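You operate a simulated robot arm through the tools that you are given. There is no shell and no other tool.

The job below is to be done with a simulated robot arm. You get a single attempt, and the scene is never put back.

## Task
Give the disc with the purple top 50 bends in the flexer.
Fine: clamp it for one run, then free the clamp and leave it in the seat; the other discs stay.

The check looks at the end state, three seconds after you hand in, the way a careful person would. Anything else that was tipped, shoved, dropped, spilled or broken makes it a failure.

## Robot
A 6-joint arm with a two-finger parallel gripper, fixed in place. Base frame: the origin is on the floor under the middle of its stand, x ahead of it, y to its left, z up. Lengths are in mm, angles in rad, forces in N, time in s.
With the tool pointing down near the work surface it reaches from about 320 to 700 mm from the base axis. Its first joint turns from -2.897 to 2.897 rad. Payload 4.1 kg.
Tool frame: the origin (TCP) lies between the finger pads and is the grasp point; the fingertips stand 23 mm ahead of it; z points along the fingers, y is the line along which they close. Largest opening 94 mm; finger width 38, thickness 10; the body of the gripper, 54 by 96 mm, starts 39 mm behind the TCP.
Orientation is told as [roll, pitch, yaw] about the base's x, y, z axes, in that order, counted from this pose: with the fingers straight down and closing along the base's y, the tool's x points along the base's -x, its y along +y and its z along -z.

## Interface
- The arm moves only by the tool drive_tool. Its argument "moves" is text: rows parted by semicolons, each of 7 numbers parted by spaces: the shift along the tool's x, y, z in units of 40 mm (1.0 is 40 mm), then the turn, a rotation vector about the tool's x, y, z in units of 5 degrees (1.0 is 5 degrees), then the finger opening in mm, from 0 to 94. In form: tx ty tz ax ay az hand; .... A call has 1 to 20 rows; each row shifts and turns the commanded pose from where the row before left it, along the tool's axes as they then stand. A call with a number of a shift or a turn outside -1 to 1 is refused whole. Rows are played at 5 a second. More than 50 mm and 0.15 rad between two rows, or a gripper value outside its range, and nothing of the call is played. Where a pose cannot be reached the arm comes as near as it can. A force on the tool above 40 N (or 10 N above the force at the start of the call, whichever is more), or a blocked arm, ends the call early, and 0.2 s more pass. Each finger travels about 45 mm/s and halts on what it meets, pressing with about 36 N; the grip force reading is that of the motor and also rises with nothing between the fingers. The clock runs only during rows and for 0.2 s after the last one: add rows that do not move to give the fingers time. It gives the time, the measured TCP pose, the force on the tool (base axes), the opening and the grip force at its end, in the units of the frame above (readings bear some noise), with the torque about the TCP (base axes, N m) and any sound that the robot's microphone picked up, and new pictures: "pictures" is both (left out), scene, wrist or none.
- Cameras (640 x 400 px; columns grow to the right, rows downward): "scene" is fixed at [221, 659.3, 1587.4]; the picture's right is [-0.82, -0.57, 0.00], its down [-0.37, 0.53, -0.76] and it looks along [0.43, -0.63, -0.65] (base axes); focal length 359 px, centre (320, 200). "wrist" rides on the gripper at [86, 16, -74] in the tool frame; the picture's right is [-0.18, 0.98, 0.00], its down [-0.58, -0.11, -0.81] and it looks along [-0.79, -0.15, 0.59] (tool axes); focal length 243 px, centre (320, 200). There is no depth. A picture from a camera that has moved, and an enlarged one, comes with that camera's place and axes in the base frame and with its lens. The place of the scene camera against the robot may be out by one fixed shift of up to 12 mm in any direction.
- lift_body(by): slides the trunk up (or, below 0, down) by that many mm; the arm rides with it, the base frame stays. It gives what a move gives, with no picture.
- close_up(camera, box): a new picture of the part [left, top, right, bottom] of that camera's present view, enlarged. The clock stands still meanwhile.
- hand_in(): hands the job in; it is judged then, once.

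Places have to be worked out from the pictures, the camera data and where the tool is seen. Open the gripper and draw the arm clear of the work before you hand the job in, unless the task says otherwise.

The tools are called by a JSON object that holds its "op" and its "data". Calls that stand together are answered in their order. drive_tool: Moves the arm, as the interface text tells. Its arguments: {"type":"object","properties":{"moves":{"type":"string"},"pictures":{"type":"string","enum":["both","scene","wrist","none"]}},"required":["moves"]} The other tools are called the same way: lift_body (by) moves the trunk up or down; close_up (camera, box) takes an enlarged picture of a part of a camera's view; hand_in () hands the job in.

At the start:

```text
t: 0.0
eef_pos: [354.2, 44.2, 1146.4]
tcp_rot: [0.0, 0.001, -0.002]
ft_force: [-0.7, 0.1, -0.8]
torque: [0.0, 0.0, -0.02]
opening: 94.3
grasp_force: 0.0
trunk travel left (down, up): [-525.0, 65.0]
```

scene: 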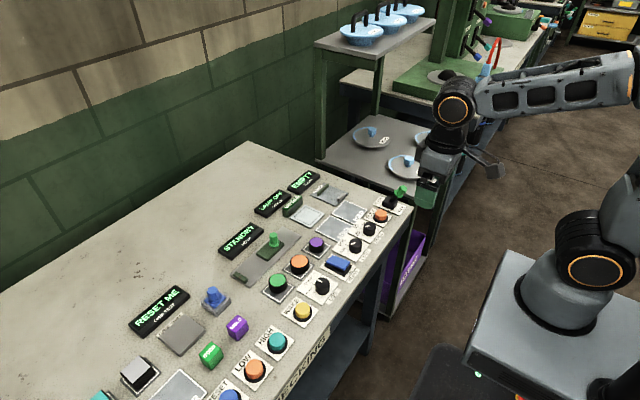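
wrist: 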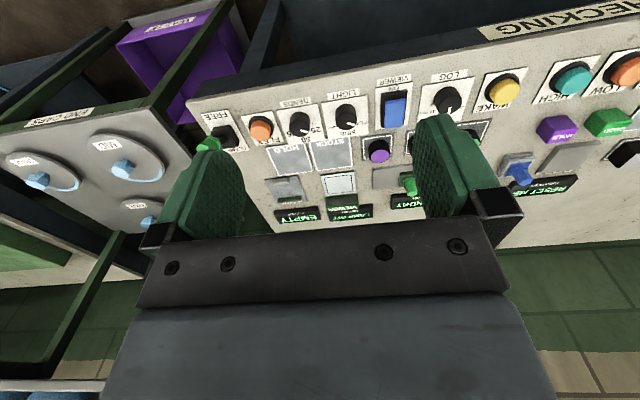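

I start by looking at both views enlarged, to find the flexer, its controls and the discs.

{"op": "close_up", "data": {"camera": "scene", "box": [220, 160, 420, 285]}}

{"op": "close_up", "data": {"camera": "scene", "box": [80, 270, 340, 400]}}

{"op": "close_up", "data": {"camera": "scene", "box": [310, 0, 560, 160]}}

{"op": "close_up", "data": {"camera": "wrist", "box": [190, 20, 510, 220]}}

{"op": "close_up", "data": {"camera": "wrist", "box": [0, 0, 260, 260]}}

```text
3.20 times, centred on (320, 222) of scene
camera zoom: at [221.0, 659.3, 1587.4], right [-0.82, -0.57, 0.0], down [-0.37, 0.53, -0.76], along [0.43, -0.63, -0.65], focal length 1148 px, centre (320, 128)
```

zoom: 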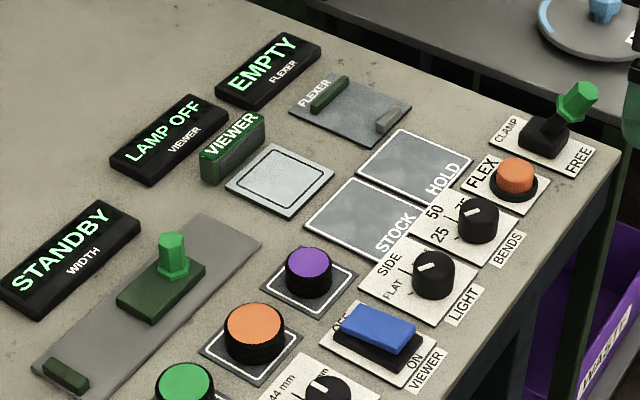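

```text
2.46 times, centred on (210, 335) of scene
camera zoom: at [221.0, 659.3, 1587.4], right [-0.82, -0.57, 0.0], down [-0.37, 0.53, -0.76], along [0.43, -0.63, -0.65], focal length 883 px, centre (591, -132)
```

zoom: 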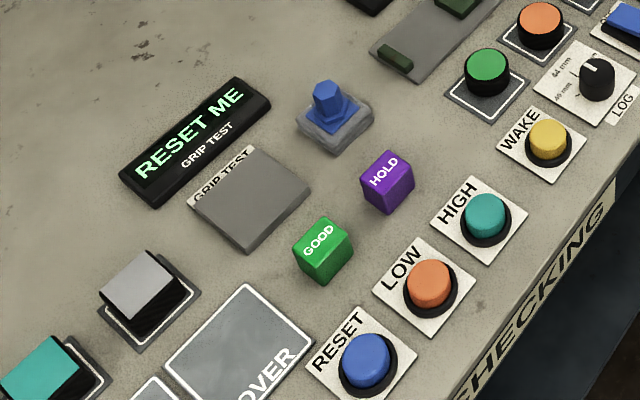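

```text
2.50 times, centred on (435, 80) of scene
camera zoom: at [221.0, 659.3, 1587.4], right [-0.82, -0.57, 0.0], down [-0.37, 0.53, -0.76], along [0.43, -0.63, -0.65], focal length 897 px, centre (32, 500)
```

zoom: 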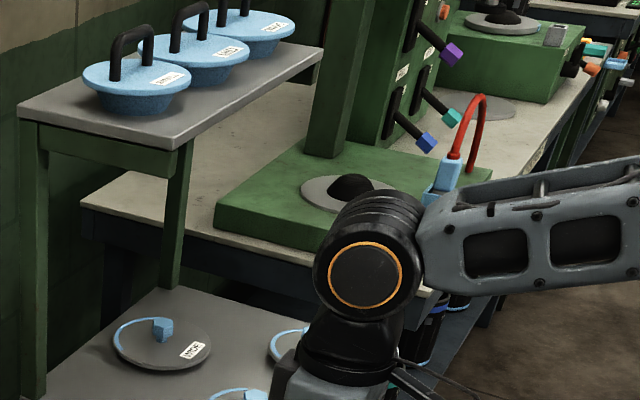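

```text
2.00 times, centred on (350, 120) of wrist
camera zoom: at [267.7, 60.9, 1222.1], right [0.18, 0.98, 0.0], down [0.58, -0.11, 0.81], along [0.79, -0.15, -0.59], focal length 485 px, centre (260, 360)
```

zoom: 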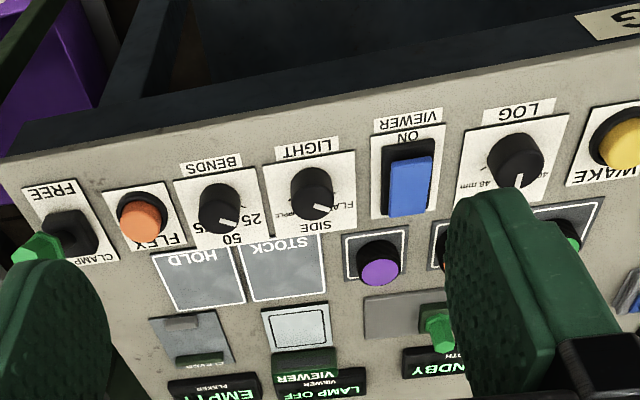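

```text
1.54 times, centred on (130, 130) of wrist
camera zoom: at [267.7, 60.9, 1222.1], right [0.18, 0.98, 0.0], down [0.58, -0.11, 0.81], along [0.79, -0.15, -0.59], focal length 373 px, centre (612, 308)
```

zoom: 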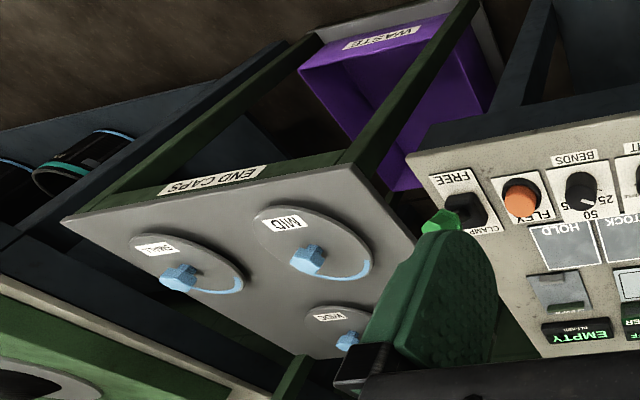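

The purple-topped disc triangulates to about [605, 113, 866]. I look closer at the flexer seat, knob, clamp lever, and discs.

{"op": "close_up", "data": {"camera": "scene", "box": [300, 170, 364, 210]}}

{"op": "close_up", "data": {"camera": "scene", "box": [340, 180, 412, 225]}}

{"op": "close_up", "data": {"camera": "scene", "box": [325, 215, 389, 255]}}

{"op": "close_up", "data": {"camera": "scene", "box": [255, 225, 351, 305]}}

{"op": "close_up", "data": {"camera": "wrist", "box": [190, 90, 300, 160]}}

{"op": "close_up", "data": {"camera": "wrist", "box": [250, 150, 370, 225]}}

{"op": "close_up", "data": {"camera": "wrist", "box": [270, 80, 370, 145]}}

```text
10.00 times, centred on (332, 190) of scene
camera zoom: at [221.0, 659.3, 1587.4], right [-0.82, -0.57, 0.0], down [-0.37, 0.53, -0.76], along [0.43, -0.63, -0.65], focal length 3588 px, centre (200, 300)
```

zoom: 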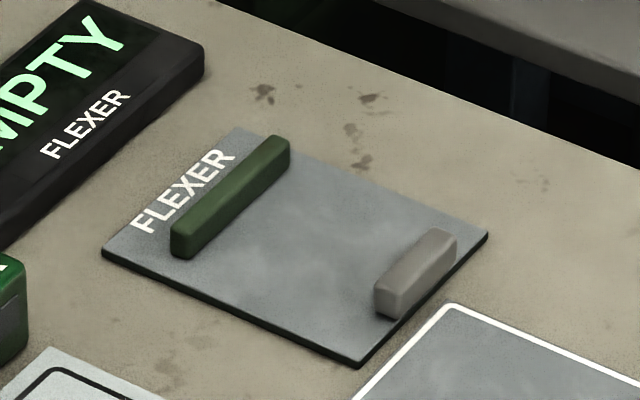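

```text
8.89 times, centred on (376, 202) of scene
camera zoom: at [221.0, 659.3, 1587.4], right [-0.82, -0.57, 0.0], down [-0.37, 0.53, -0.76], along [0.43, -0.63, -0.65], focal length 3190 px, centre (-178, 178)
```

zoom: 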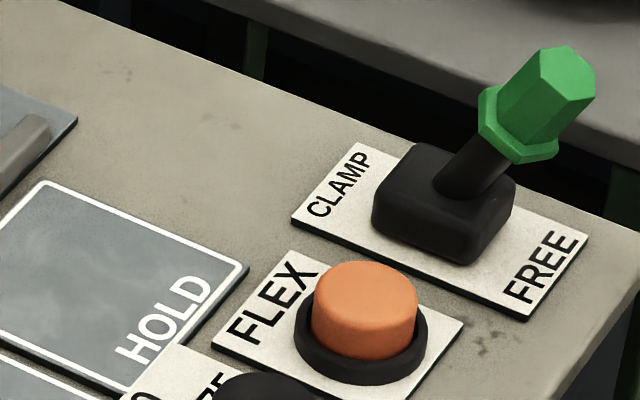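

```text
10.00 times, centred on (357, 235) of scene
camera zoom: at [221.0, 659.3, 1587.4], right [-0.82, -0.57, 0.0], down [-0.37, 0.53, -0.76], along [0.43, -0.63, -0.65], focal length 3588 px, centre (-50, -150)
```

zoom: 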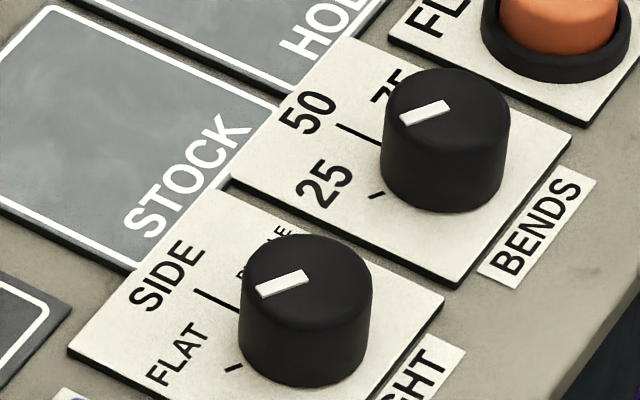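

```text
5.00 times, centred on (303, 265) of scene
camera zoom: at [221.0, 659.3, 1587.4], right [-0.82, -0.57, 0.0], down [-0.37, 0.53, -0.76], along [0.43, -0.63, -0.65], focal length 1794 px, centre (405, -125)
```

zoom: 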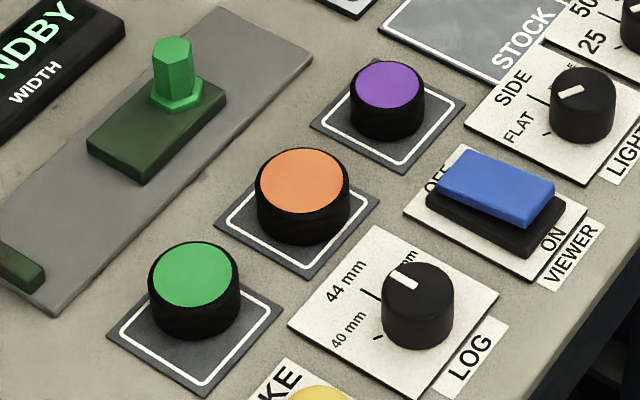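

```text
5.71 times, centred on (245, 125) of wrist
camera zoom: at [267.7, 60.9, 1222.1], right [0.18, 0.98, 0.0], down [0.58, -0.11, 0.81], along [0.79, -0.15, -0.59], focal length 1386 px, centre (749, 629)
```

zoom: 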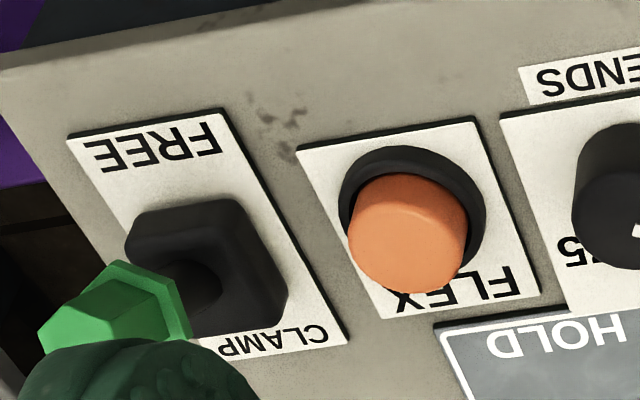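

```text
5.33 times, centred on (310, 188) of wrist
camera zoom: at [267.7, 60.9, 1222.1], right [0.18, 0.98, 0.0], down [0.58, -0.11, 0.81], along [0.79, -0.15, -0.59], focal length 1294 px, centre (373, 267)
```

zoom: 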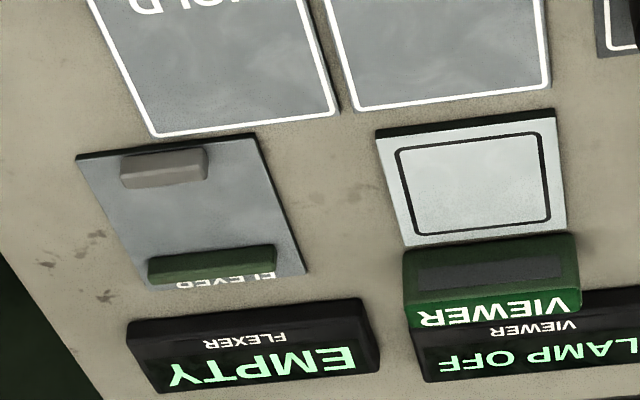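

```text
6.15 times, centred on (320, 112) of wrist
camera zoom: at [267.7, 60.9, 1222.1], right [0.18, 0.98, 0.0], down [0.58, -0.11, 0.81], along [0.79, -0.15, -0.59], focal length 1493 px, centre (320, 738)
```

zoom: 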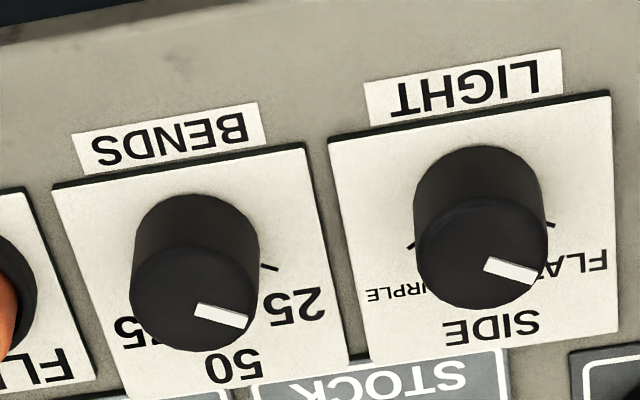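

The BENDS knob's pointer lines up with the 25 tick, so it needs turning to 50. The clamp lever is at FREE and the seat is empty. I move the tool nearer to the flexer, staying high, to triangulate with the wrist camera.

{"op": "drive_tool", "data": {"moves": "-0.5 -0.42 0.73 0 0 0 94; -0.5 -0.42 0.73 0 0 0 94; -0.5 -0.42 0.73 0 0 0 94; -0.5 -0.42 0.73 0 0 0 94; -0.5 -0.42 0.73 0 0 0 94; 0 0 0 0 0 0 94; 0 0 0 0 0 0 94"}}

```text
t: 1.6
eef_pos: [454.7, -40.4, 1000.8]
tcp_rot: [0.0, 0.0, 0.0]
ft_force: [-0.8, -0.6, 0.1]
torque: [0.02, 0.06, 0.02]
opening: 93.9
grasp_force: 0.0
trunk travel left (down, up): [-525.0, 65.0]
camera wrist: at [367.4, -23.6, 1075.3], right [0.18, 0.98, 0.0], down [0.58, -0.11, 0.81], along [0.79, -0.15, -0.59], focal length 243 px, centre (320, 200)
```

scene: 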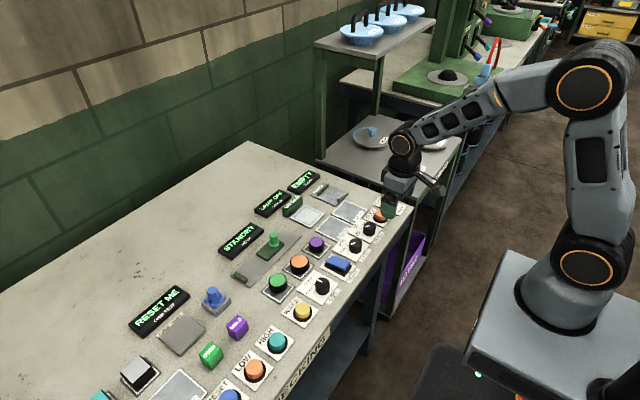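
wrist: 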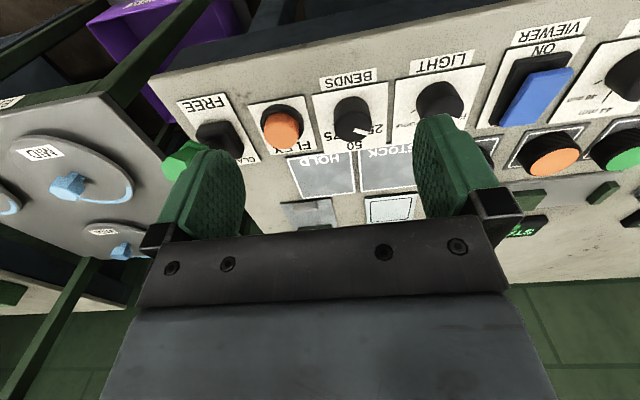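

Now I take an enlarged wrist view from the new place for triangulation with the previous one.

{"op": "close_up", "data": {"camera": "wrist", "box": [250, 140, 430, 240]}}

{"op": "close_up", "data": {"camera": "wrist", "box": [150, 60, 320, 170]}}

{"op": "close_up", "data": {"camera": "wrist", "box": [290, 60, 410, 160]}}

```text
3.56 times, centred on (340, 190) of wrist
camera zoom: at [367.4, -23.6, 1075.3], right [0.18, 0.98, 0.0], down [0.58, -0.11, 0.81], along [0.79, -0.15, -0.59], focal length 863 px, centre (249, 236)
```

zoom: 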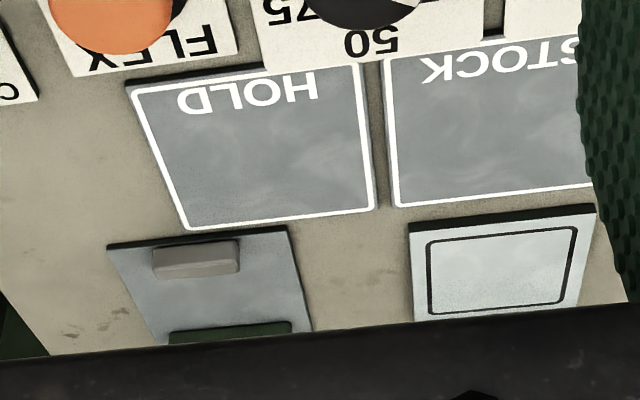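

```text
3.64 times, centred on (235, 115) of wrist
camera zoom: at [367.4, -23.6, 1075.3], right [0.18, 0.98, 0.0], down [0.58, -0.11, 0.81], along [0.79, -0.15, -0.59], focal length 882 px, centre (629, 509)
```

zoom: 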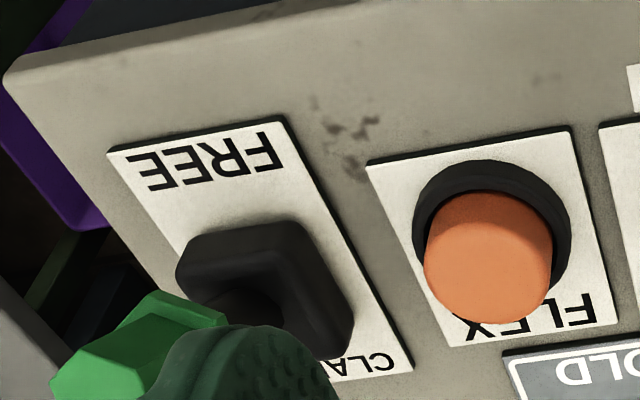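

```text
4.00 times, centred on (350, 110) of wrist
camera zoom: at [367.4, -23.6, 1075.3], right [0.18, 0.98, 0.0], down [0.58, -0.11, 0.81], along [0.79, -0.15, -0.59], focal length 970 px, centre (200, 560)
```

zoom: 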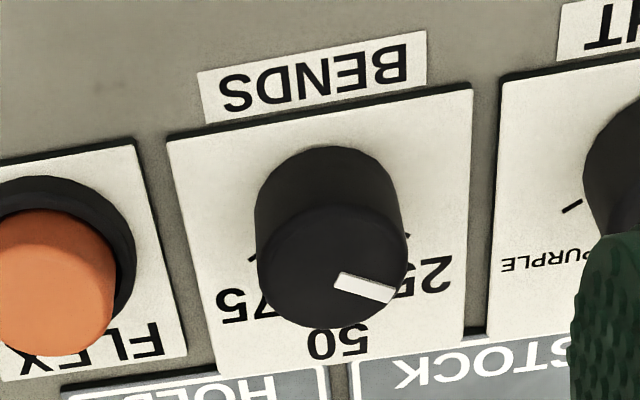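

Two wrist views agree: trays and plates lie at z≈863, the BENDS knob top is near [513, -19, 888], FLEX is near [508, -88], and the seat spans x 649–750, y -60 to -136. I hover above the BENDS knob, yaw the tool +30° and narrow the fingers for a check.

{"op": "drive_tool", "data": {"moves": "-0.486 0.178 0.507 0 0 0 70; -0.486 0.178 0.507 0 0 0 60; -0.486 0.178 0.507 0 0 0 54; 0 0 0 0 0 -1 54; 0 0 0 0 0 -1 54; 0 0 0 0 0 -1 54; 0 0 0 0 0 -1 54; 0 0 0 0 0 -1 54; 0 0 0 0 0 -1 54; 0 0 0 0 0 0 54; 0 0 0 0 0 0 54"}}

```text
t: 4.0
eef_pos: [512.8, -18.8, 940.2]
tcp_rot: [0.001, 0.001, 0.525]
ft_force: [-0.1, 0.3, -0.2]
torque: [0.0, 0.0, 0.01]
opening: 53.9
grasp_force: 0.0
trunk travel left (down, up): [-525.0, 65.0]
camera wrist: at [429.8, -47.1, 1015.1], right [-0.33, 0.94, 0.0], down [0.56, 0.2, 0.81], along [0.76, 0.27, -0.59], focal length 243 px, centre (320, 200)
```

scene: 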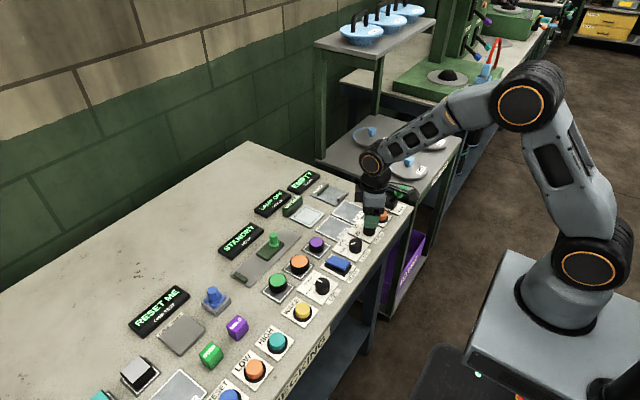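
wrist: 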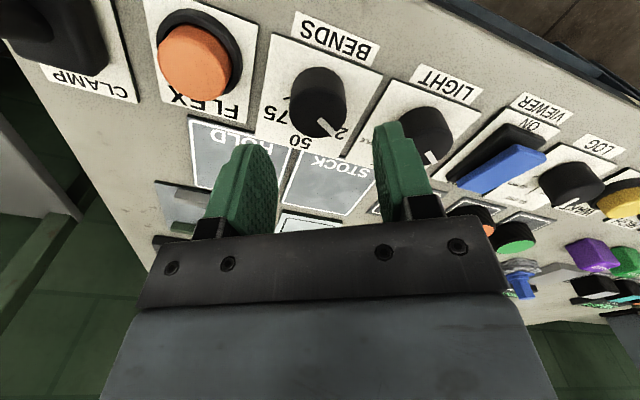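

The knob appears close to the line straight below the TCP (expected at column 320, row 115 for its top). I zoom to measure the offset and the tick angles.

{"op": "close_up", "data": {"camera": "wrist", "box": [250, 30, 400, 160]}}

{"op": "close_up", "data": {"camera": "wrist", "box": [0, 0, 260, 160]}}

{"op": "close_up", "data": {"camera": "wrist", "box": [420, 180, 640, 320]}}

```text
3.08 times, centred on (325, 95) of wrist
camera zoom: at [429.8, -47.1, 1015.1], right [-0.33, 0.94, 0.0], down [0.56, 0.2, 0.81], along [0.76, 0.27, -0.59], focal length 746 px, centre (305, 523)
```

zoom: 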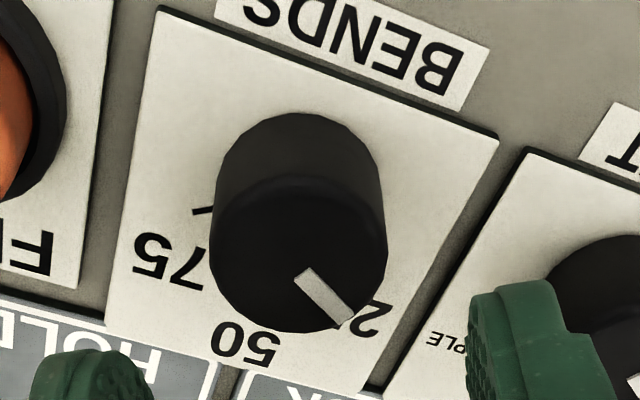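

```text
2.46 times, centred on (130, 80) of wrist
camera zoom: at [429.8, -47.1, 1015.1], right [-0.33, 0.94, 0.0], down [0.56, 0.2, 0.81], along [0.76, 0.27, -0.59], focal length 597 px, centre (788, 495)
```

zoom: 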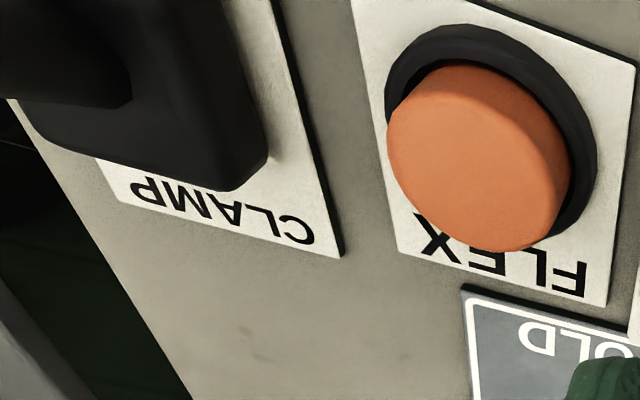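

```text
2.86 times, centred on (530, 250) of wrist
camera zoom: at [429.8, -47.1, 1015.1], right [-0.33, 0.94, 0.0], down [0.56, 0.2, 0.81], along [0.76, 0.27, -0.59], focal length 693 px, centre (-280, 57)
```

zoom: 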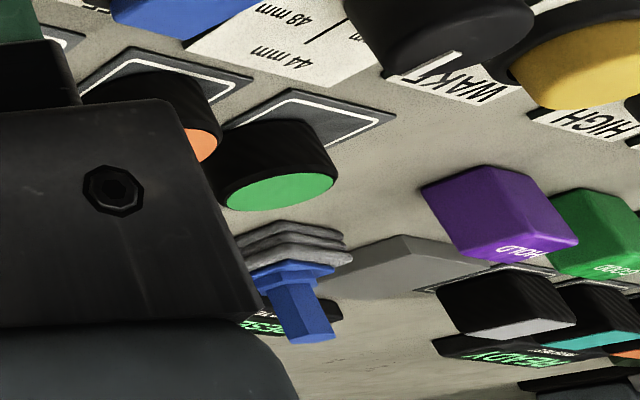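

The knob is about 33 mm wide and sits ~1.3 mm toward tool −y; otherwise aligned. I lower to TCP z≈893 (tips ≈870) with fingers open 54.

{"op": "drive_tool", "data": {"moves": "0 -0.03 0.4 0 0 0 54; 0 0 0.4 0 0 0 54; 0 0 0.37 0 0 0 54; 0 0 0 0 0 0 54", "pictures": "wrist"}}

```text
t: 5.0
eef_pos: [512.8, -19.9, 892.3]
tcp_rot: [0.0, -0.001, 0.527]
ft_force: [0.7, 0.3, 0.1]
torque: [0.02, -0.02, 0.01]
opening: 53.7
grasp_force: 0.1
trunk travel left (down, up): [-525.0, 65.0]
camera wrist: at [431.0, -48.7, 968.3], right [-0.33, 0.94, 0.0], down [0.56, 0.2, 0.81], along [0.76, 0.27, -0.59], focal length 243 px, centre (320, 200)
```

wrist: 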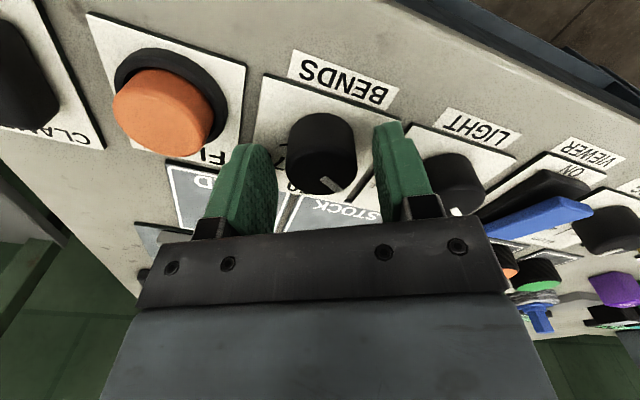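

I zoom in to check that the knob is centred between the pads before closing.

{"op": "close_up", "data": {"camera": "wrist", "box": [230, 80, 430, 220]}}

```text
2.86 times, centred on (330, 150) of wrist
camera zoom: at [431.0, -48.7, 968.3], right [-0.33, 0.94, 0.0], down [0.56, 0.2, 0.81], along [0.76, 0.27, -0.59], focal length 693 px, centre (291, 343)
```

zoom: 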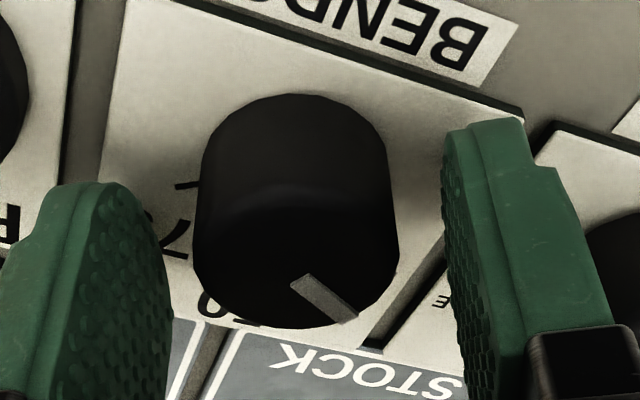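

The knob top works out near z≈884, and its axis about 2–3 mm ahead of the TCP. I shift 2 mm forward and close on the knob.

{"op": "drive_tool", "data": {"moves": "-0.05 0 0 0 0 0 46; 0 0 0 0 0 0 38; 0 0 0 0 0 0 30; 0 0 0 0 0 0 28; 0 0 0 0 0 0 28", "pictures": "wrist"}}

```text
t: 6.2
eef_pos: [515.1, -18.7, 893.4]
tcp_rot: [-0.001, 0.0, 0.526]
ft_force: [-4.9, 5.3, -1.7]
torque: [-0.31, -0.12, -0.07]
opening: 35.0
grasp_force: 44.9
trunk travel left (down, up): [-525.0, 65.0]
camera wrist: at [432.1, -47.0, 968.7], right [-0.33, 0.94, 0.0], down [0.56, 0.2, 0.81], along [0.76, 0.27, -0.59], focal length 243 px, centre (320, 200)
```

wrist: 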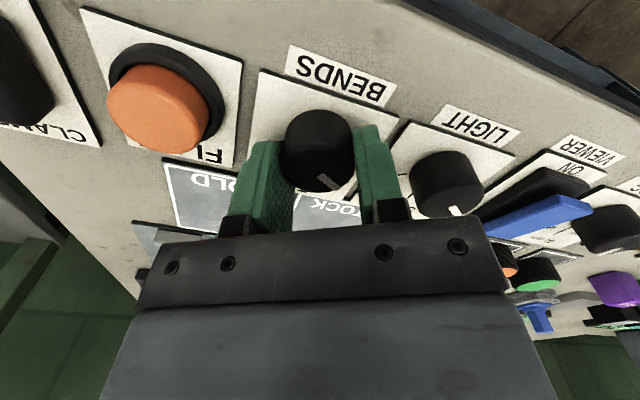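

The knob is gripped (opening 35, grip 45 N) with a small side force. I turn 30° clockwise (seen from above) first and read the forces.

{"op": "drive_tool", "data": {"moves": "0 0.015 0 0 0 1 28; 0 0 0 0 0 1 28; 0 0 0 0 0 1 28; 0 0 0 0 0 1 28; 0 0 0 0 0 1 28; 0 0 0 0 0 1 28; 0 0 0 0 0 0 28", "pictures": "wrist"}}

```text
t: 7.8
eef_pos: [514.5, -19.8, 893.3]
tcp_rot: [-0.001, -0.003, 0.0]
ft_force: [6.1, -9.5, 7.3]
torque: [-0.61, 0.99, 0.04]
opening: 34.8
grasp_force: 44.9
trunk travel left (down, up): [-525.0, 65.0]
camera wrist: at [428.8, -3.1, 968.5], right [0.18, 0.98, 0.0], down [0.58, -0.11, 0.81], along [0.79, -0.15, -0.59], focal length 243 px, centre (320, 200)
```

wrist: 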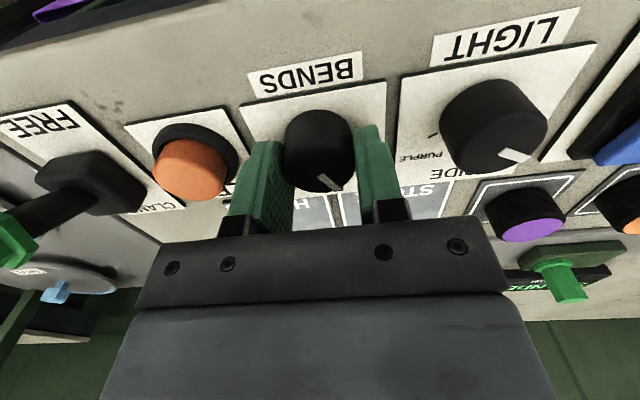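

The knob turned with the tool and forces are modest. I turn another 30° with a slight centring correction.

{"op": "drive_tool", "data": {"moves": "0 -0.02 0 0 0 1 28; 0 0 0 0 0 1 28; 0 0 0 0 0 1 28; 0 0 0 0 0 1 28; 0 0 0 0 0 1 28; 0 0 0 0 0 1 28; 0 0 0 0 0 0 28", "pictures": "wrist"}}

{"op": "close_up", "data": {"camera": "wrist", "box": [230, 60, 430, 220]}}

```text
t: 9.4
eef_pos: [514.9, -20.6, 893.2]
tcp_rot: [0.002, -0.001, -0.525]
ft_force: [10.6, -26.7, 12.8]
torque: [-1.2, -0.58, 0.07]
opening: 34.7
grasp_force: 45.0
trunk travel left (down, up): [-525.0, 65.0]
camera wrist: at [448.1, 36.2, 968.5], right [0.65, 0.76, 0.0], down [0.45, -0.39, 0.81], along [0.61, -0.53, -0.59], focal length 243 px, centre (320, 200)
```

wrist: 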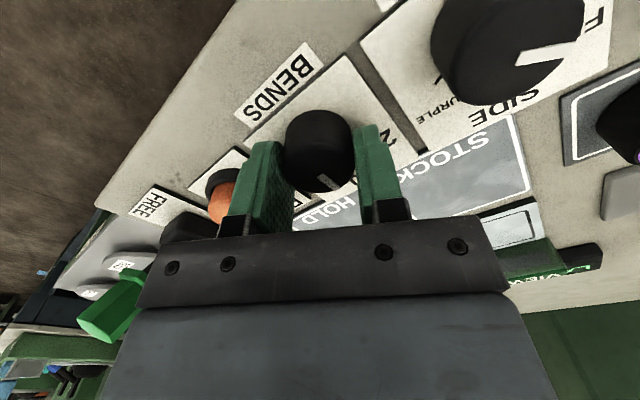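

```text
2.50 times, centred on (330, 140) of wrist
camera zoom: at [448.1, 36.2, 968.5], right [0.65, 0.76, 0.0], down [0.45, -0.39, 0.81], along [0.61, -0.53, -0.59], focal length 606 px, centre (295, 350)
```

zoom: 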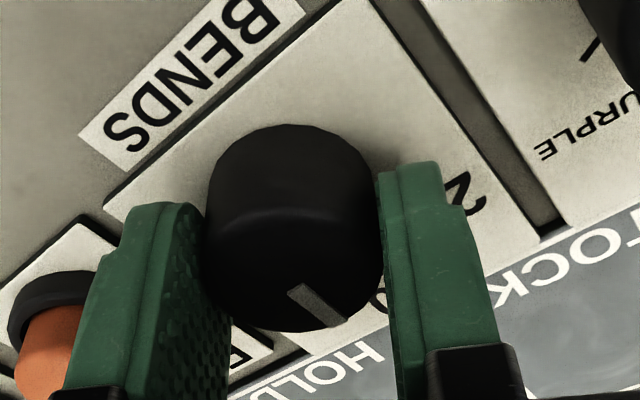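

The knob followed the full 60°. I open the fingers, rise clear, and inspect where the pointer sits against the ticks.

{"op": "drive_tool", "data": {"moves": "0 0 0 0 0 0 40; 0 0 0 0 0 0 54; 0 0 0 0 0 0 54; 0 0 -0.5 0 0 0 54; 0 0 -0.7 0 0 -1 54; 0 0 -0.7 0 0 -1 54; 0 0 -0.2 0 0 -1 54; 0.5 0 0 0 0 -1 54; 0.5 0 0 0 0 -1 54; 0.5 0 0 0 0 -1 54; 0 0 0 0 0 0 54"}}

{"op": "close_up", "data": {"camera": "scene", "box": [325, 195, 405, 255]}}

{"op": "close_up", "data": {"camera": "wrist", "box": [250, 60, 410, 180]}}

```text
t: 11.8
eef_pos: [455.5, -9.5, 978.2]
tcp_rot: [0.001, 0.001, 0.001]
ft_force: [0.0, 0.2, -0.8]
torque: [0.01, 0.03, -0.02]
opening: 53.8
grasp_force: 0.0
trunk travel left (down, up): [-525.0, 65.0]
camera wrist: at [368.7, 6.8, 1052.8], right [0.18, 0.98, 0.0], down [0.58, -0.11, 0.81], along [0.79, -0.15, -0.59], focal length 243 px, centre (320, 200)
```

scene: 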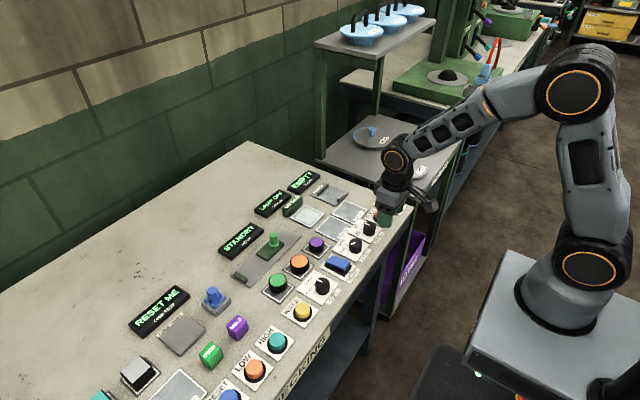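
wrist: 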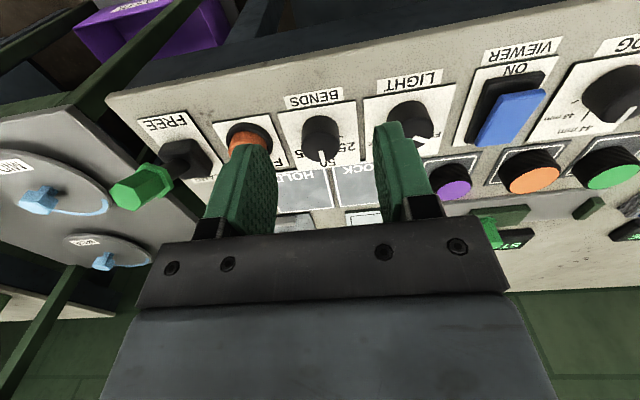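

```text
6.67 times, centred on (365, 225) of scene
camera zoom: at [221.0, 659.3, 1587.4], right [-0.82, -0.57, 0.0], down [-0.37, 0.53, -0.76], along [0.43, -0.63, -0.65], focal length 2392 px, centre (20, 33)
```

zoom: 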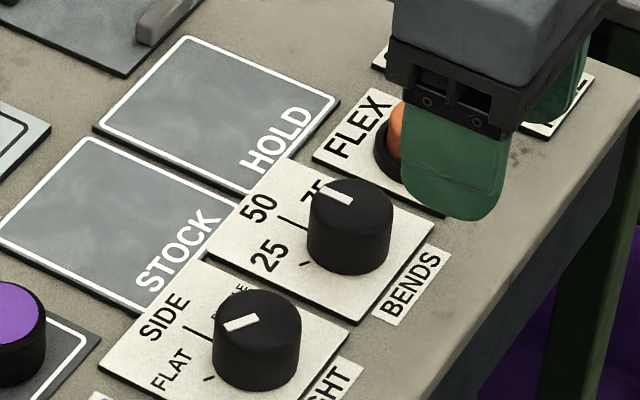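

```text
3.33 times, centred on (330, 120) of wrist
camera zoom: at [368.7, 6.8, 1052.8], right [0.18, 0.98, 0.0], down [0.58, -0.11, 0.81], along [0.79, -0.15, -0.59], focal length 809 px, centre (287, 467)
```

zoom: 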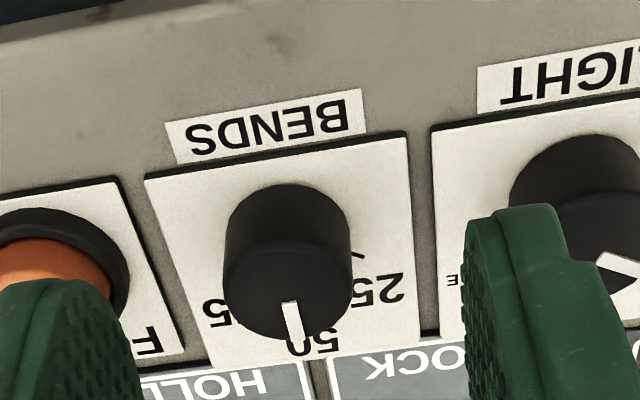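

The pointer is near 50; I zoom in harder to see whether it sits exactly on the tick.

{"op": "close_up", "data": {"camera": "scene", "box": [350, 210, 382, 230]}}

{"op": "close_up", "data": {"camera": "wrist", "box": [285, 100, 349, 165]}}

{"op": "close_up", "data": {"camera": "wrist", "box": [430, 130, 640, 260]}}

```text
16.00 times, centred on (366, 220) of scene
camera zoom: at [221.0, 659.3, 1587.4], right [-0.82, -0.57, 0.0], down [-0.37, 0.53, -0.76], along [0.43, -0.63, -0.65], focal length 5742 px, centre (-416, -120)
```

zoom: 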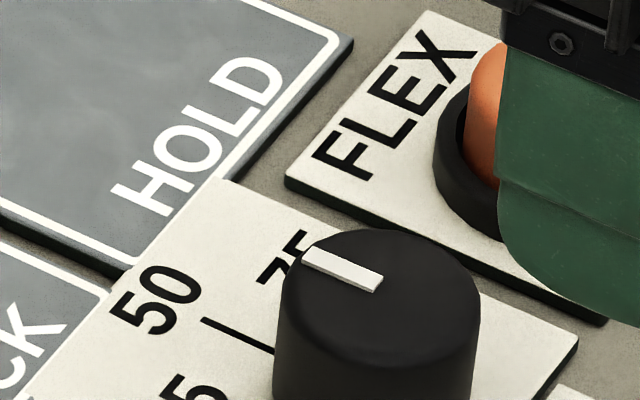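

```text
6.15 times, centred on (317, 132) of wrist
camera zoom: at [368.7, 6.8, 1052.8], right [0.18, 0.98, 0.0], down [0.58, -0.11, 0.81], along [0.79, -0.15, -0.59], focal length 1493 px, centre (338, 615)
```

zoom: 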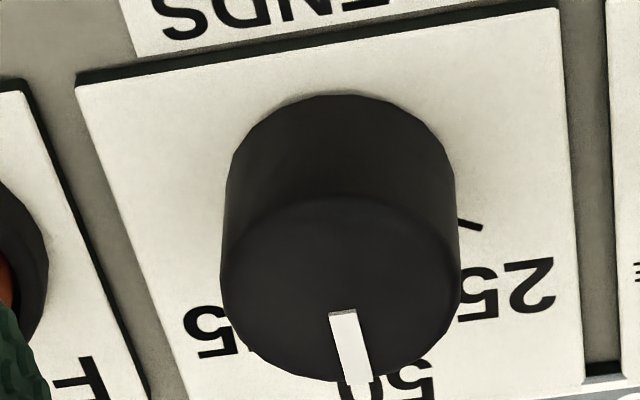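

```text
3.05 times, centred on (535, 195) of wrist
camera zoom: at [368.7, 6.8, 1052.8], right [0.18, 0.98, 0.0], down [0.58, -0.11, 0.81], along [0.79, -0.15, -0.59], focal length 739 px, centre (-335, 215)
```

zoom: 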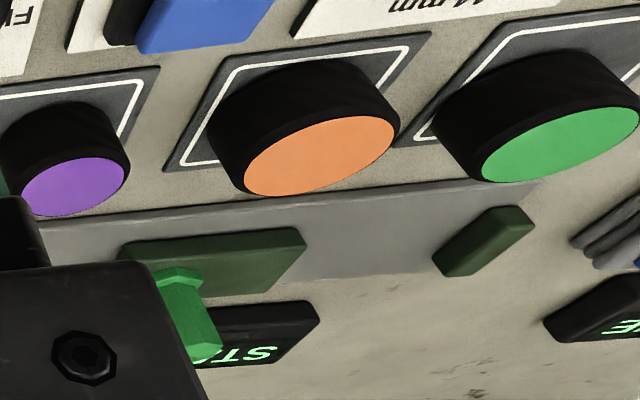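

The pointer is parallel to the 50 tick within about 2°, so BENDS is set. Next I hover over the purple disc at roughly [597, 113] to measure it.

{"op": "drive_tool", "data": {"moves": "-0.6975 0.6125 0.091 0 0 0 66; -0.6975 0.6125 0.091 0 0 0 66; -0.6975 0.6125 0.091 0 0 0 66; -0.6975 0.6125 0.091 0 0 0 66; -0.6975 0.6125 0.091 0 0 0 66; 0 0 0 0 0 0 66; 0 0 0 0 0 0 66"}}

{"op": "close_up", "data": {"camera": "wrist", "box": [240, 40, 400, 180]}}

```text
t: 13.4
eef_pos: [596.7, 115.7, 959.5]
tcp_rot: [-0.001, 0.001, -0.001]
ft_force: [-0.4, -0.4, -0.3]
torque: [-0.04, 0.0, -0.03]
opening: 65.9
grasp_force: 0.1
trunk travel left (down, up): [-525.0, 65.0]
camera wrist: at [510.5, 131.5, 1034.3], right [0.18, 0.98, 0.0], down [0.58, -0.11, 0.81], along [0.79, -0.15, -0.59], focal length 243 px, centre (320, 200)
```

scene: 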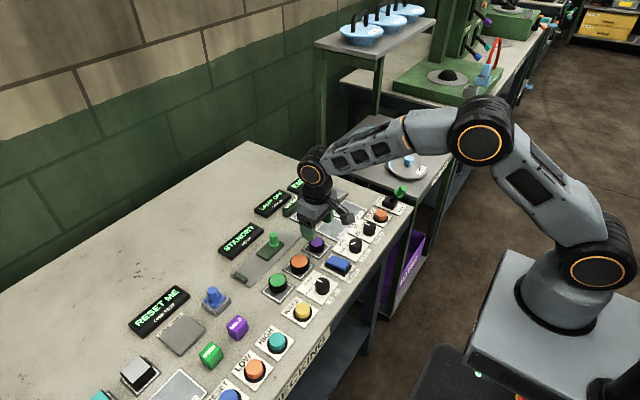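
wrist: 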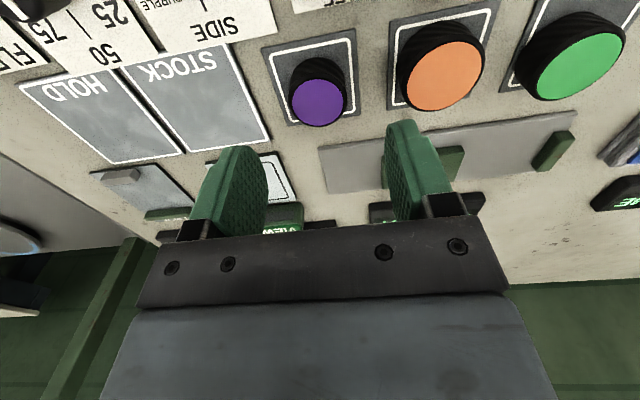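

```text
2.86 times, centred on (320, 110) of wrist
camera zoom: at [510.5, 131.5, 1034.3], right [0.18, 0.98, 0.0], down [0.58, -0.11, 0.81], along [0.79, -0.15, -0.59], focal length 693 px, centre (320, 457)
```

zoom: 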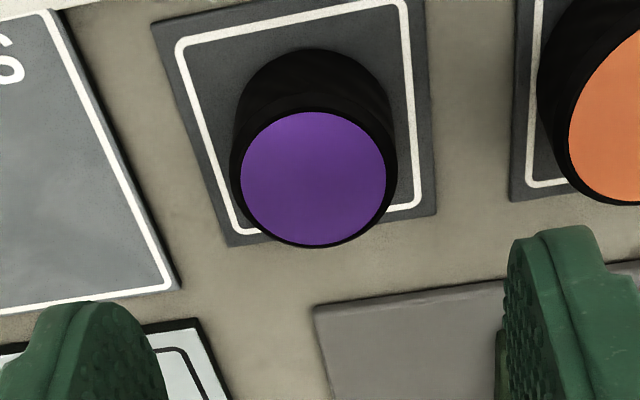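

Triangulated again: purple disc top is at about [600, 113.3, 888.5], ~38–39 mm wide. I correct the offset (3.3 mm forward, 2.4 mm to −y) and descend with the fingers at 60 to TCP z≈891.

{"op": "drive_tool", "data": {"moves": "-0.0825 -0.06 0.3 0 0 0 60; 0 0 0.45 0 0 0 60; 0 0 0.45 0 0 0 60; 0 0 0.25 0 0 0 60; 0 0 0 0 0 0 60"}}

{"op": "close_up", "data": {"camera": "wrist", "box": [220, 60, 420, 210]}}

```text
t: 14.6
eef_pos: [598.8, 110.8, 900.7]
tcp_rot: [-0.001, 0.0, 0.001]
ft_force: [0.1, 0.8, 0.3]
torque: [0.02, -0.02, 0.0]
opening: 60.1
grasp_force: 0.0
trunk travel left (down, up): [-525.0, 65.0]
camera wrist: at [512.1, 127.4, 976.3], right [0.18, 0.98, 0.0], down [0.58, -0.11, 0.81], along [0.79, -0.15, -0.59], focal length 243 px, centre (320, 200)
```

scene: 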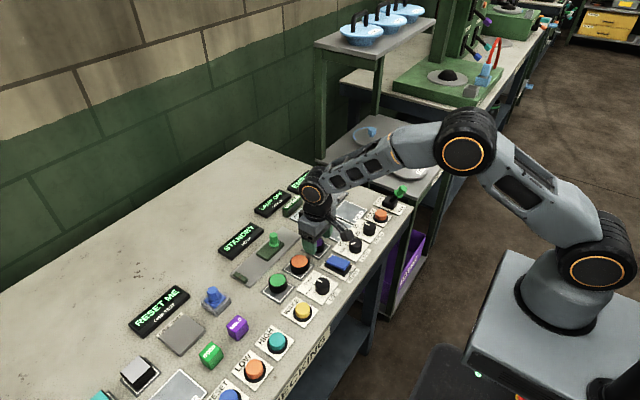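
wrist: 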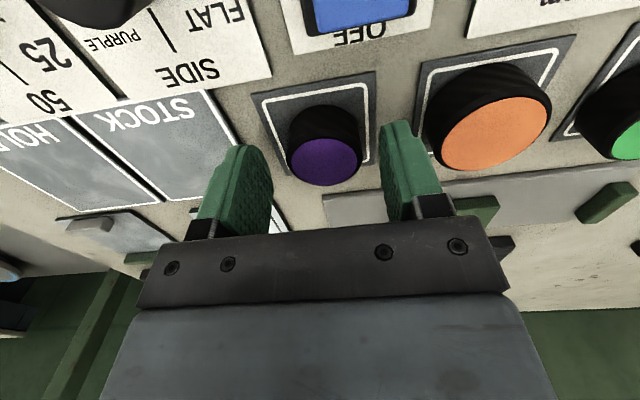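

```text
2.67 times, centred on (320, 135) of wrist
camera zoom: at [512.1, 127.4, 976.3], right [0.18, 0.98, 0.0], down [0.58, -0.11, 0.81], along [0.79, -0.15, -0.59], focal length 647 px, centre (320, 373)
```

zoom: 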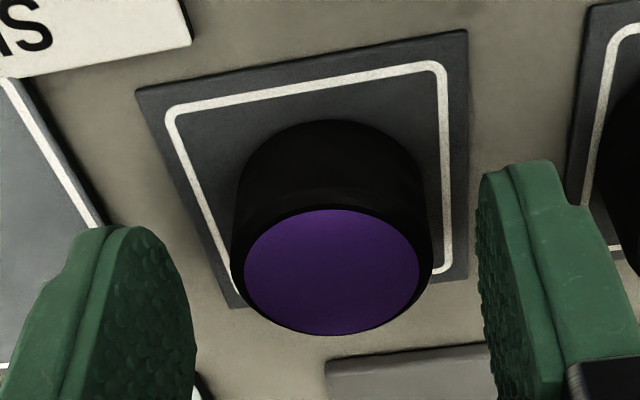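

The disc is now about 2 mm toward +y and 1.6 mm ahead of the TCP. I correct that, drop 11 mm more, and close the fingers on it.

{"op": "drive_tool", "data": {"moves": "-0.045 0.047 0 0 0 0 60; 0 0 0.27 0 0 0 60; 0 0 0 0 0 0 50; 0 0 0 0 0 0 42; 0 0 0 0 0 0 36; 0 0 0 0 0 0 34; 0 0 0 0 0 0 34", "pictures": "wrist"}}

{"op": "close_up", "data": {"camera": "wrist", "box": [220, 60, 420, 210]}}

```text
t: 16.2
eef_pos: [599.1, 113.2, 889.8]
tcp_rot: [-0.001, 0.0, 0.001]
ft_force: [-0.3, -0.7, 0.3]
torque: [-0.02, -0.01, 0.0]
opening: 38.5
grasp_force: 35.8
trunk travel left (down, up): [-525.0, 65.0]
camera wrist: at [513.6, 130.0, 965.2], right [0.18, 0.98, 0.0], down [0.58, -0.11, 0.81], along [0.79, -0.15, -0.59], focal length 243 px, centre (320, 200)
```

wrist: 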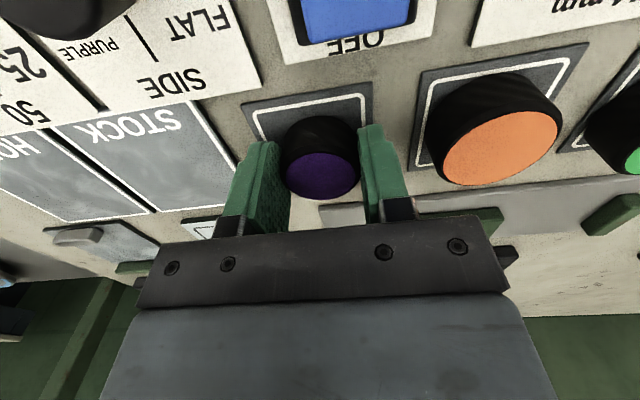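

```text
2.67 times, centred on (320, 135) of wrist
camera zoom: at [513.6, 130.0, 965.2], right [0.18, 0.98, 0.0], down [0.58, -0.11, 0.81], along [0.79, -0.15, -0.59], focal length 647 px, centre (320, 373)
```

zoom: 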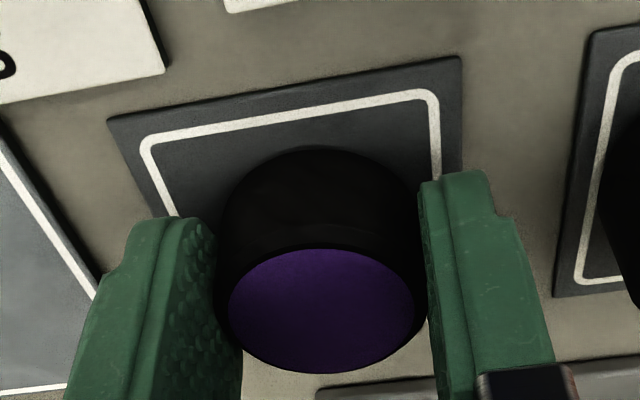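

The disc is held (opening 38.5, grip 36 N). I lift it straight up 70 mm, then carry it in −y to hover short of the seat for a fresh look at the jaws.

{"op": "drive_tool", "data": {"moves": "0 0 -0.4 0 0 0 34; 0 0 -0.7 0 0 0 34; 0 0 -0.7 0 0 0 34; 0 -0.76 0 0 0 0 34; 0 -0.76 0 0 0 0 34; 0 -0.76 0 0 0 0 34; 0 -0.76 0 0 0 0 34; 0 -0.76 0 0 0 0 34; 0 -0.76 0 0 0 0 34; 0 -0.76 0 0 0 0 34; 0 0 0 0 0 0 34; 0 0 0 0 0 0 34"}}

{"op": "close_up", "data": {"camera": "wrist", "box": [200, 100, 440, 250]}}

{"op": "close_up", "data": {"camera": "scene", "box": [280, 150, 400, 240]}}

```text
t: 18.8
eef_pos: [601.3, -101.1, 963.0]
tcp_rot: [0.001, -0.001, 0.003]
ft_force: [0.3, 1.8, 0.1]
torque: [-0.01, -0.02, 0.0]
opening: 34.3
grasp_force: 0.1
trunk travel left (down, up): [-525.0, 65.0]
camera wrist: at [514.0, -84.1, 1038.1], right [0.18, 0.98, 0.0], down [0.58, -0.11, 0.81], along [0.79, -0.15, -0.59], focal length 243 px, centre (320, 200)
```

scene: 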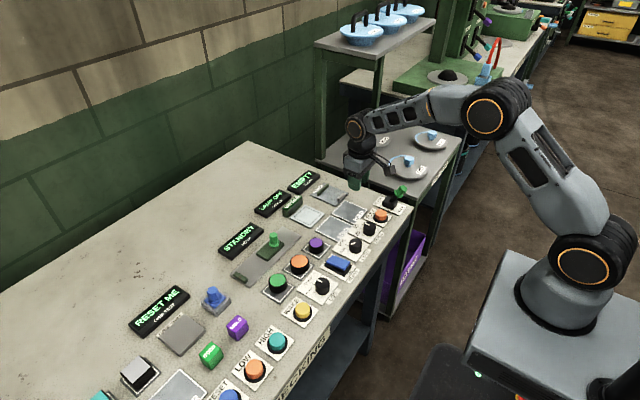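
wrist: 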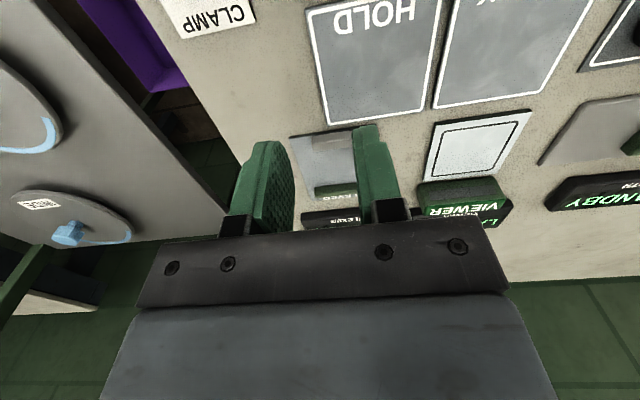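

```text
2.67 times, centred on (320, 175) of wrist
camera zoom: at [514.0, -84.1, 1038.1], right [0.18, 0.98, 0.0], down [0.58, -0.11, 0.81], along [0.79, -0.15, -0.59], focal length 647 px, centre (320, 267)
```

zoom: 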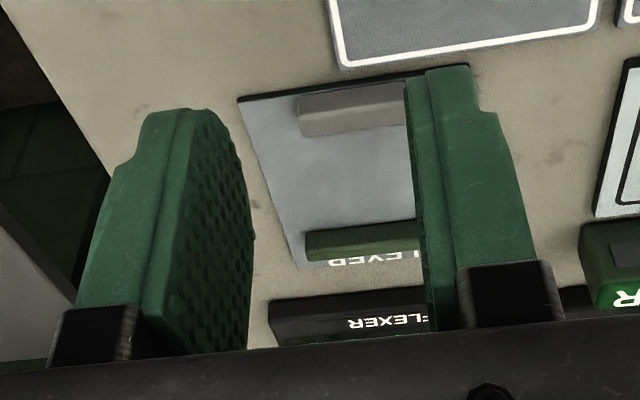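

```text
4.44 times, centred on (340, 195) of scene
camera zoom: at [221.0, 659.3, 1587.4], right [-0.82, -0.57, 0.0], down [-0.37, 0.53, -0.76], along [0.43, -0.63, -0.65], focal length 1595 px, centre (231, 222)
```

zoom: 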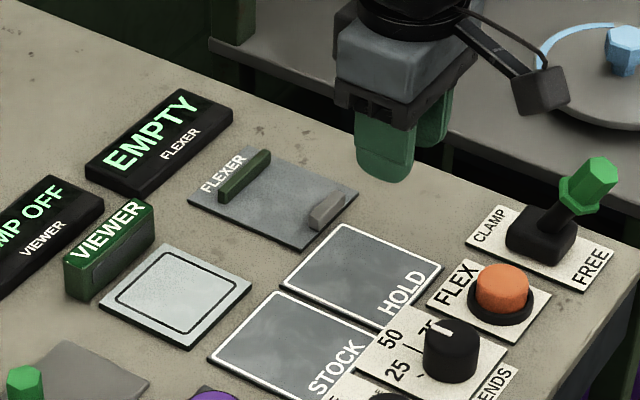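

The gripper is empty — the opening is 34.3 and the view between the fingers shows no disc. I check where the purple disc is now.

{"op": "close_up", "data": {"camera": "scene", "box": [260, 215, 360, 290]}}

{"op": "close_up", "data": {"camera": "scene", "box": [302, 228, 334, 258]}}

```text
5.33 times, centred on (310, 252) of scene
camera zoom: at [221.0, 659.3, 1587.4], right [-0.82, -0.57, 0.0], down [-0.37, 0.53, -0.76], along [0.43, -0.63, -0.65], focal length 1914 px, centre (373, -80)
```

zoom: 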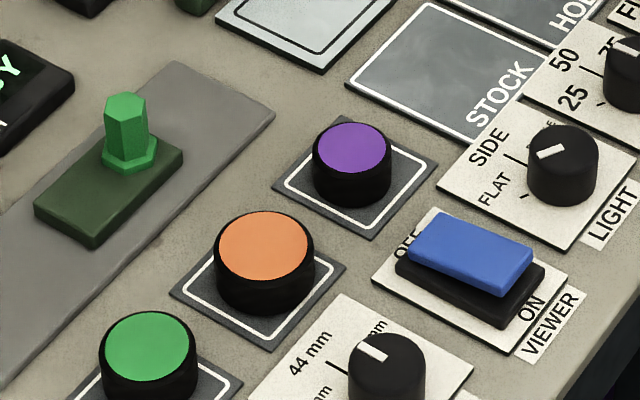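

```text
13.33 times, centred on (318, 243) of scene
camera zoom: at [221.0, 659.3, 1587.4], right [-0.82, -0.57, 0.0], down [-0.37, 0.53, -0.76], along [0.43, -0.63, -0.65], focal length 4785 px, centre (347, -373)
```

zoom: 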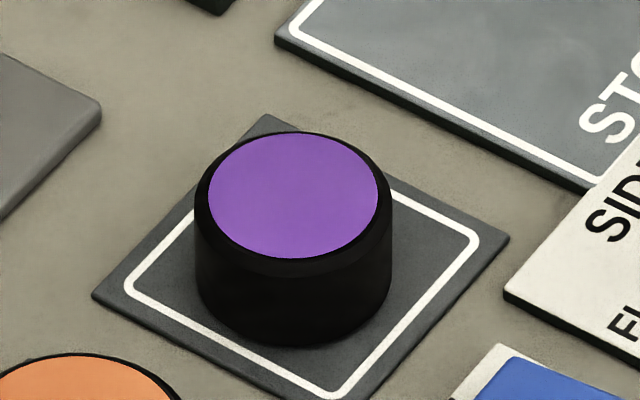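

The disc is still upright on its own pad, so it slipped out during the lift. I go back above it to re-measure and grip again, deeper and harder, and lift slowly.

{"op": "drive_tool", "data": {"moves": "0 0.76 0 0 0 0 60; 0 0.76 0 0 0 0 60; 0 0.76 0 0 0 0 60; 0 0.76 0 0 0 0 60; 0 0.76 0 0 0 0 60; 0 0.76 0 0 0 0 60; 0 0.76 0 0 0 0 60; 0 0 0.5 0 0 0 60; 0 0 0.5 0 0 0 60; 0 0 0 0 0 0 60; 0 0 0 0 0 0 60", "pictures": "wrist"}}

{"op": "close_up", "data": {"camera": "wrist", "box": [220, 50, 420, 200]}}

```text
t: 21.2
eef_pos: [602.3, 114.1, 922.1]
tcp_rot: [-0.001, 0.0, 0.0]
ft_force: [-0.9, 0.4, -0.7]
torque: [0.02, -0.01, 0.01]
opening: 59.9
grasp_force: 0.2
trunk travel left (down, up): [-525.0, 65.0]
camera wrist: at [514.8, 131.4, 998.0], right [0.18, 0.98, 0.0], down [0.58, -0.11, 0.81], along [0.79, -0.15, -0.59], focal length 243 px, centre (320, 200)
```

wrist: 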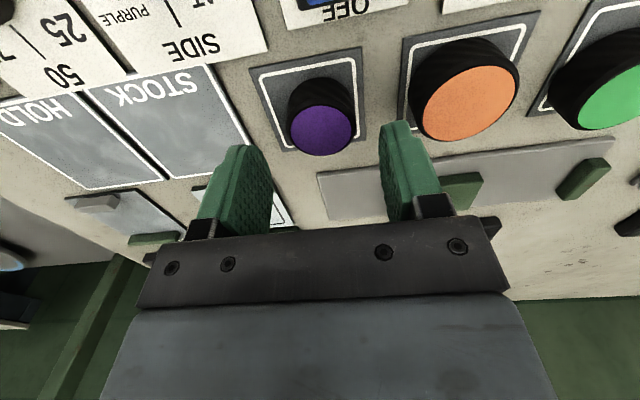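

```text
2.67 times, centred on (320, 125) of wrist
camera zoom: at [514.8, 131.4, 998.0], right [0.18, 0.98, 0.0], down [0.58, -0.11, 0.81], along [0.79, -0.15, -0.59], focal length 647 px, centre (320, 400)
```

zoom: 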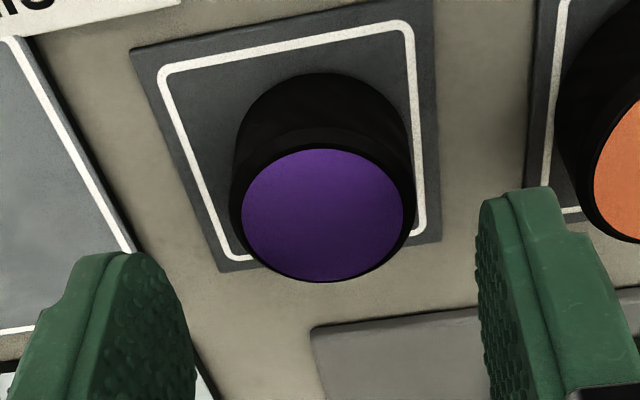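

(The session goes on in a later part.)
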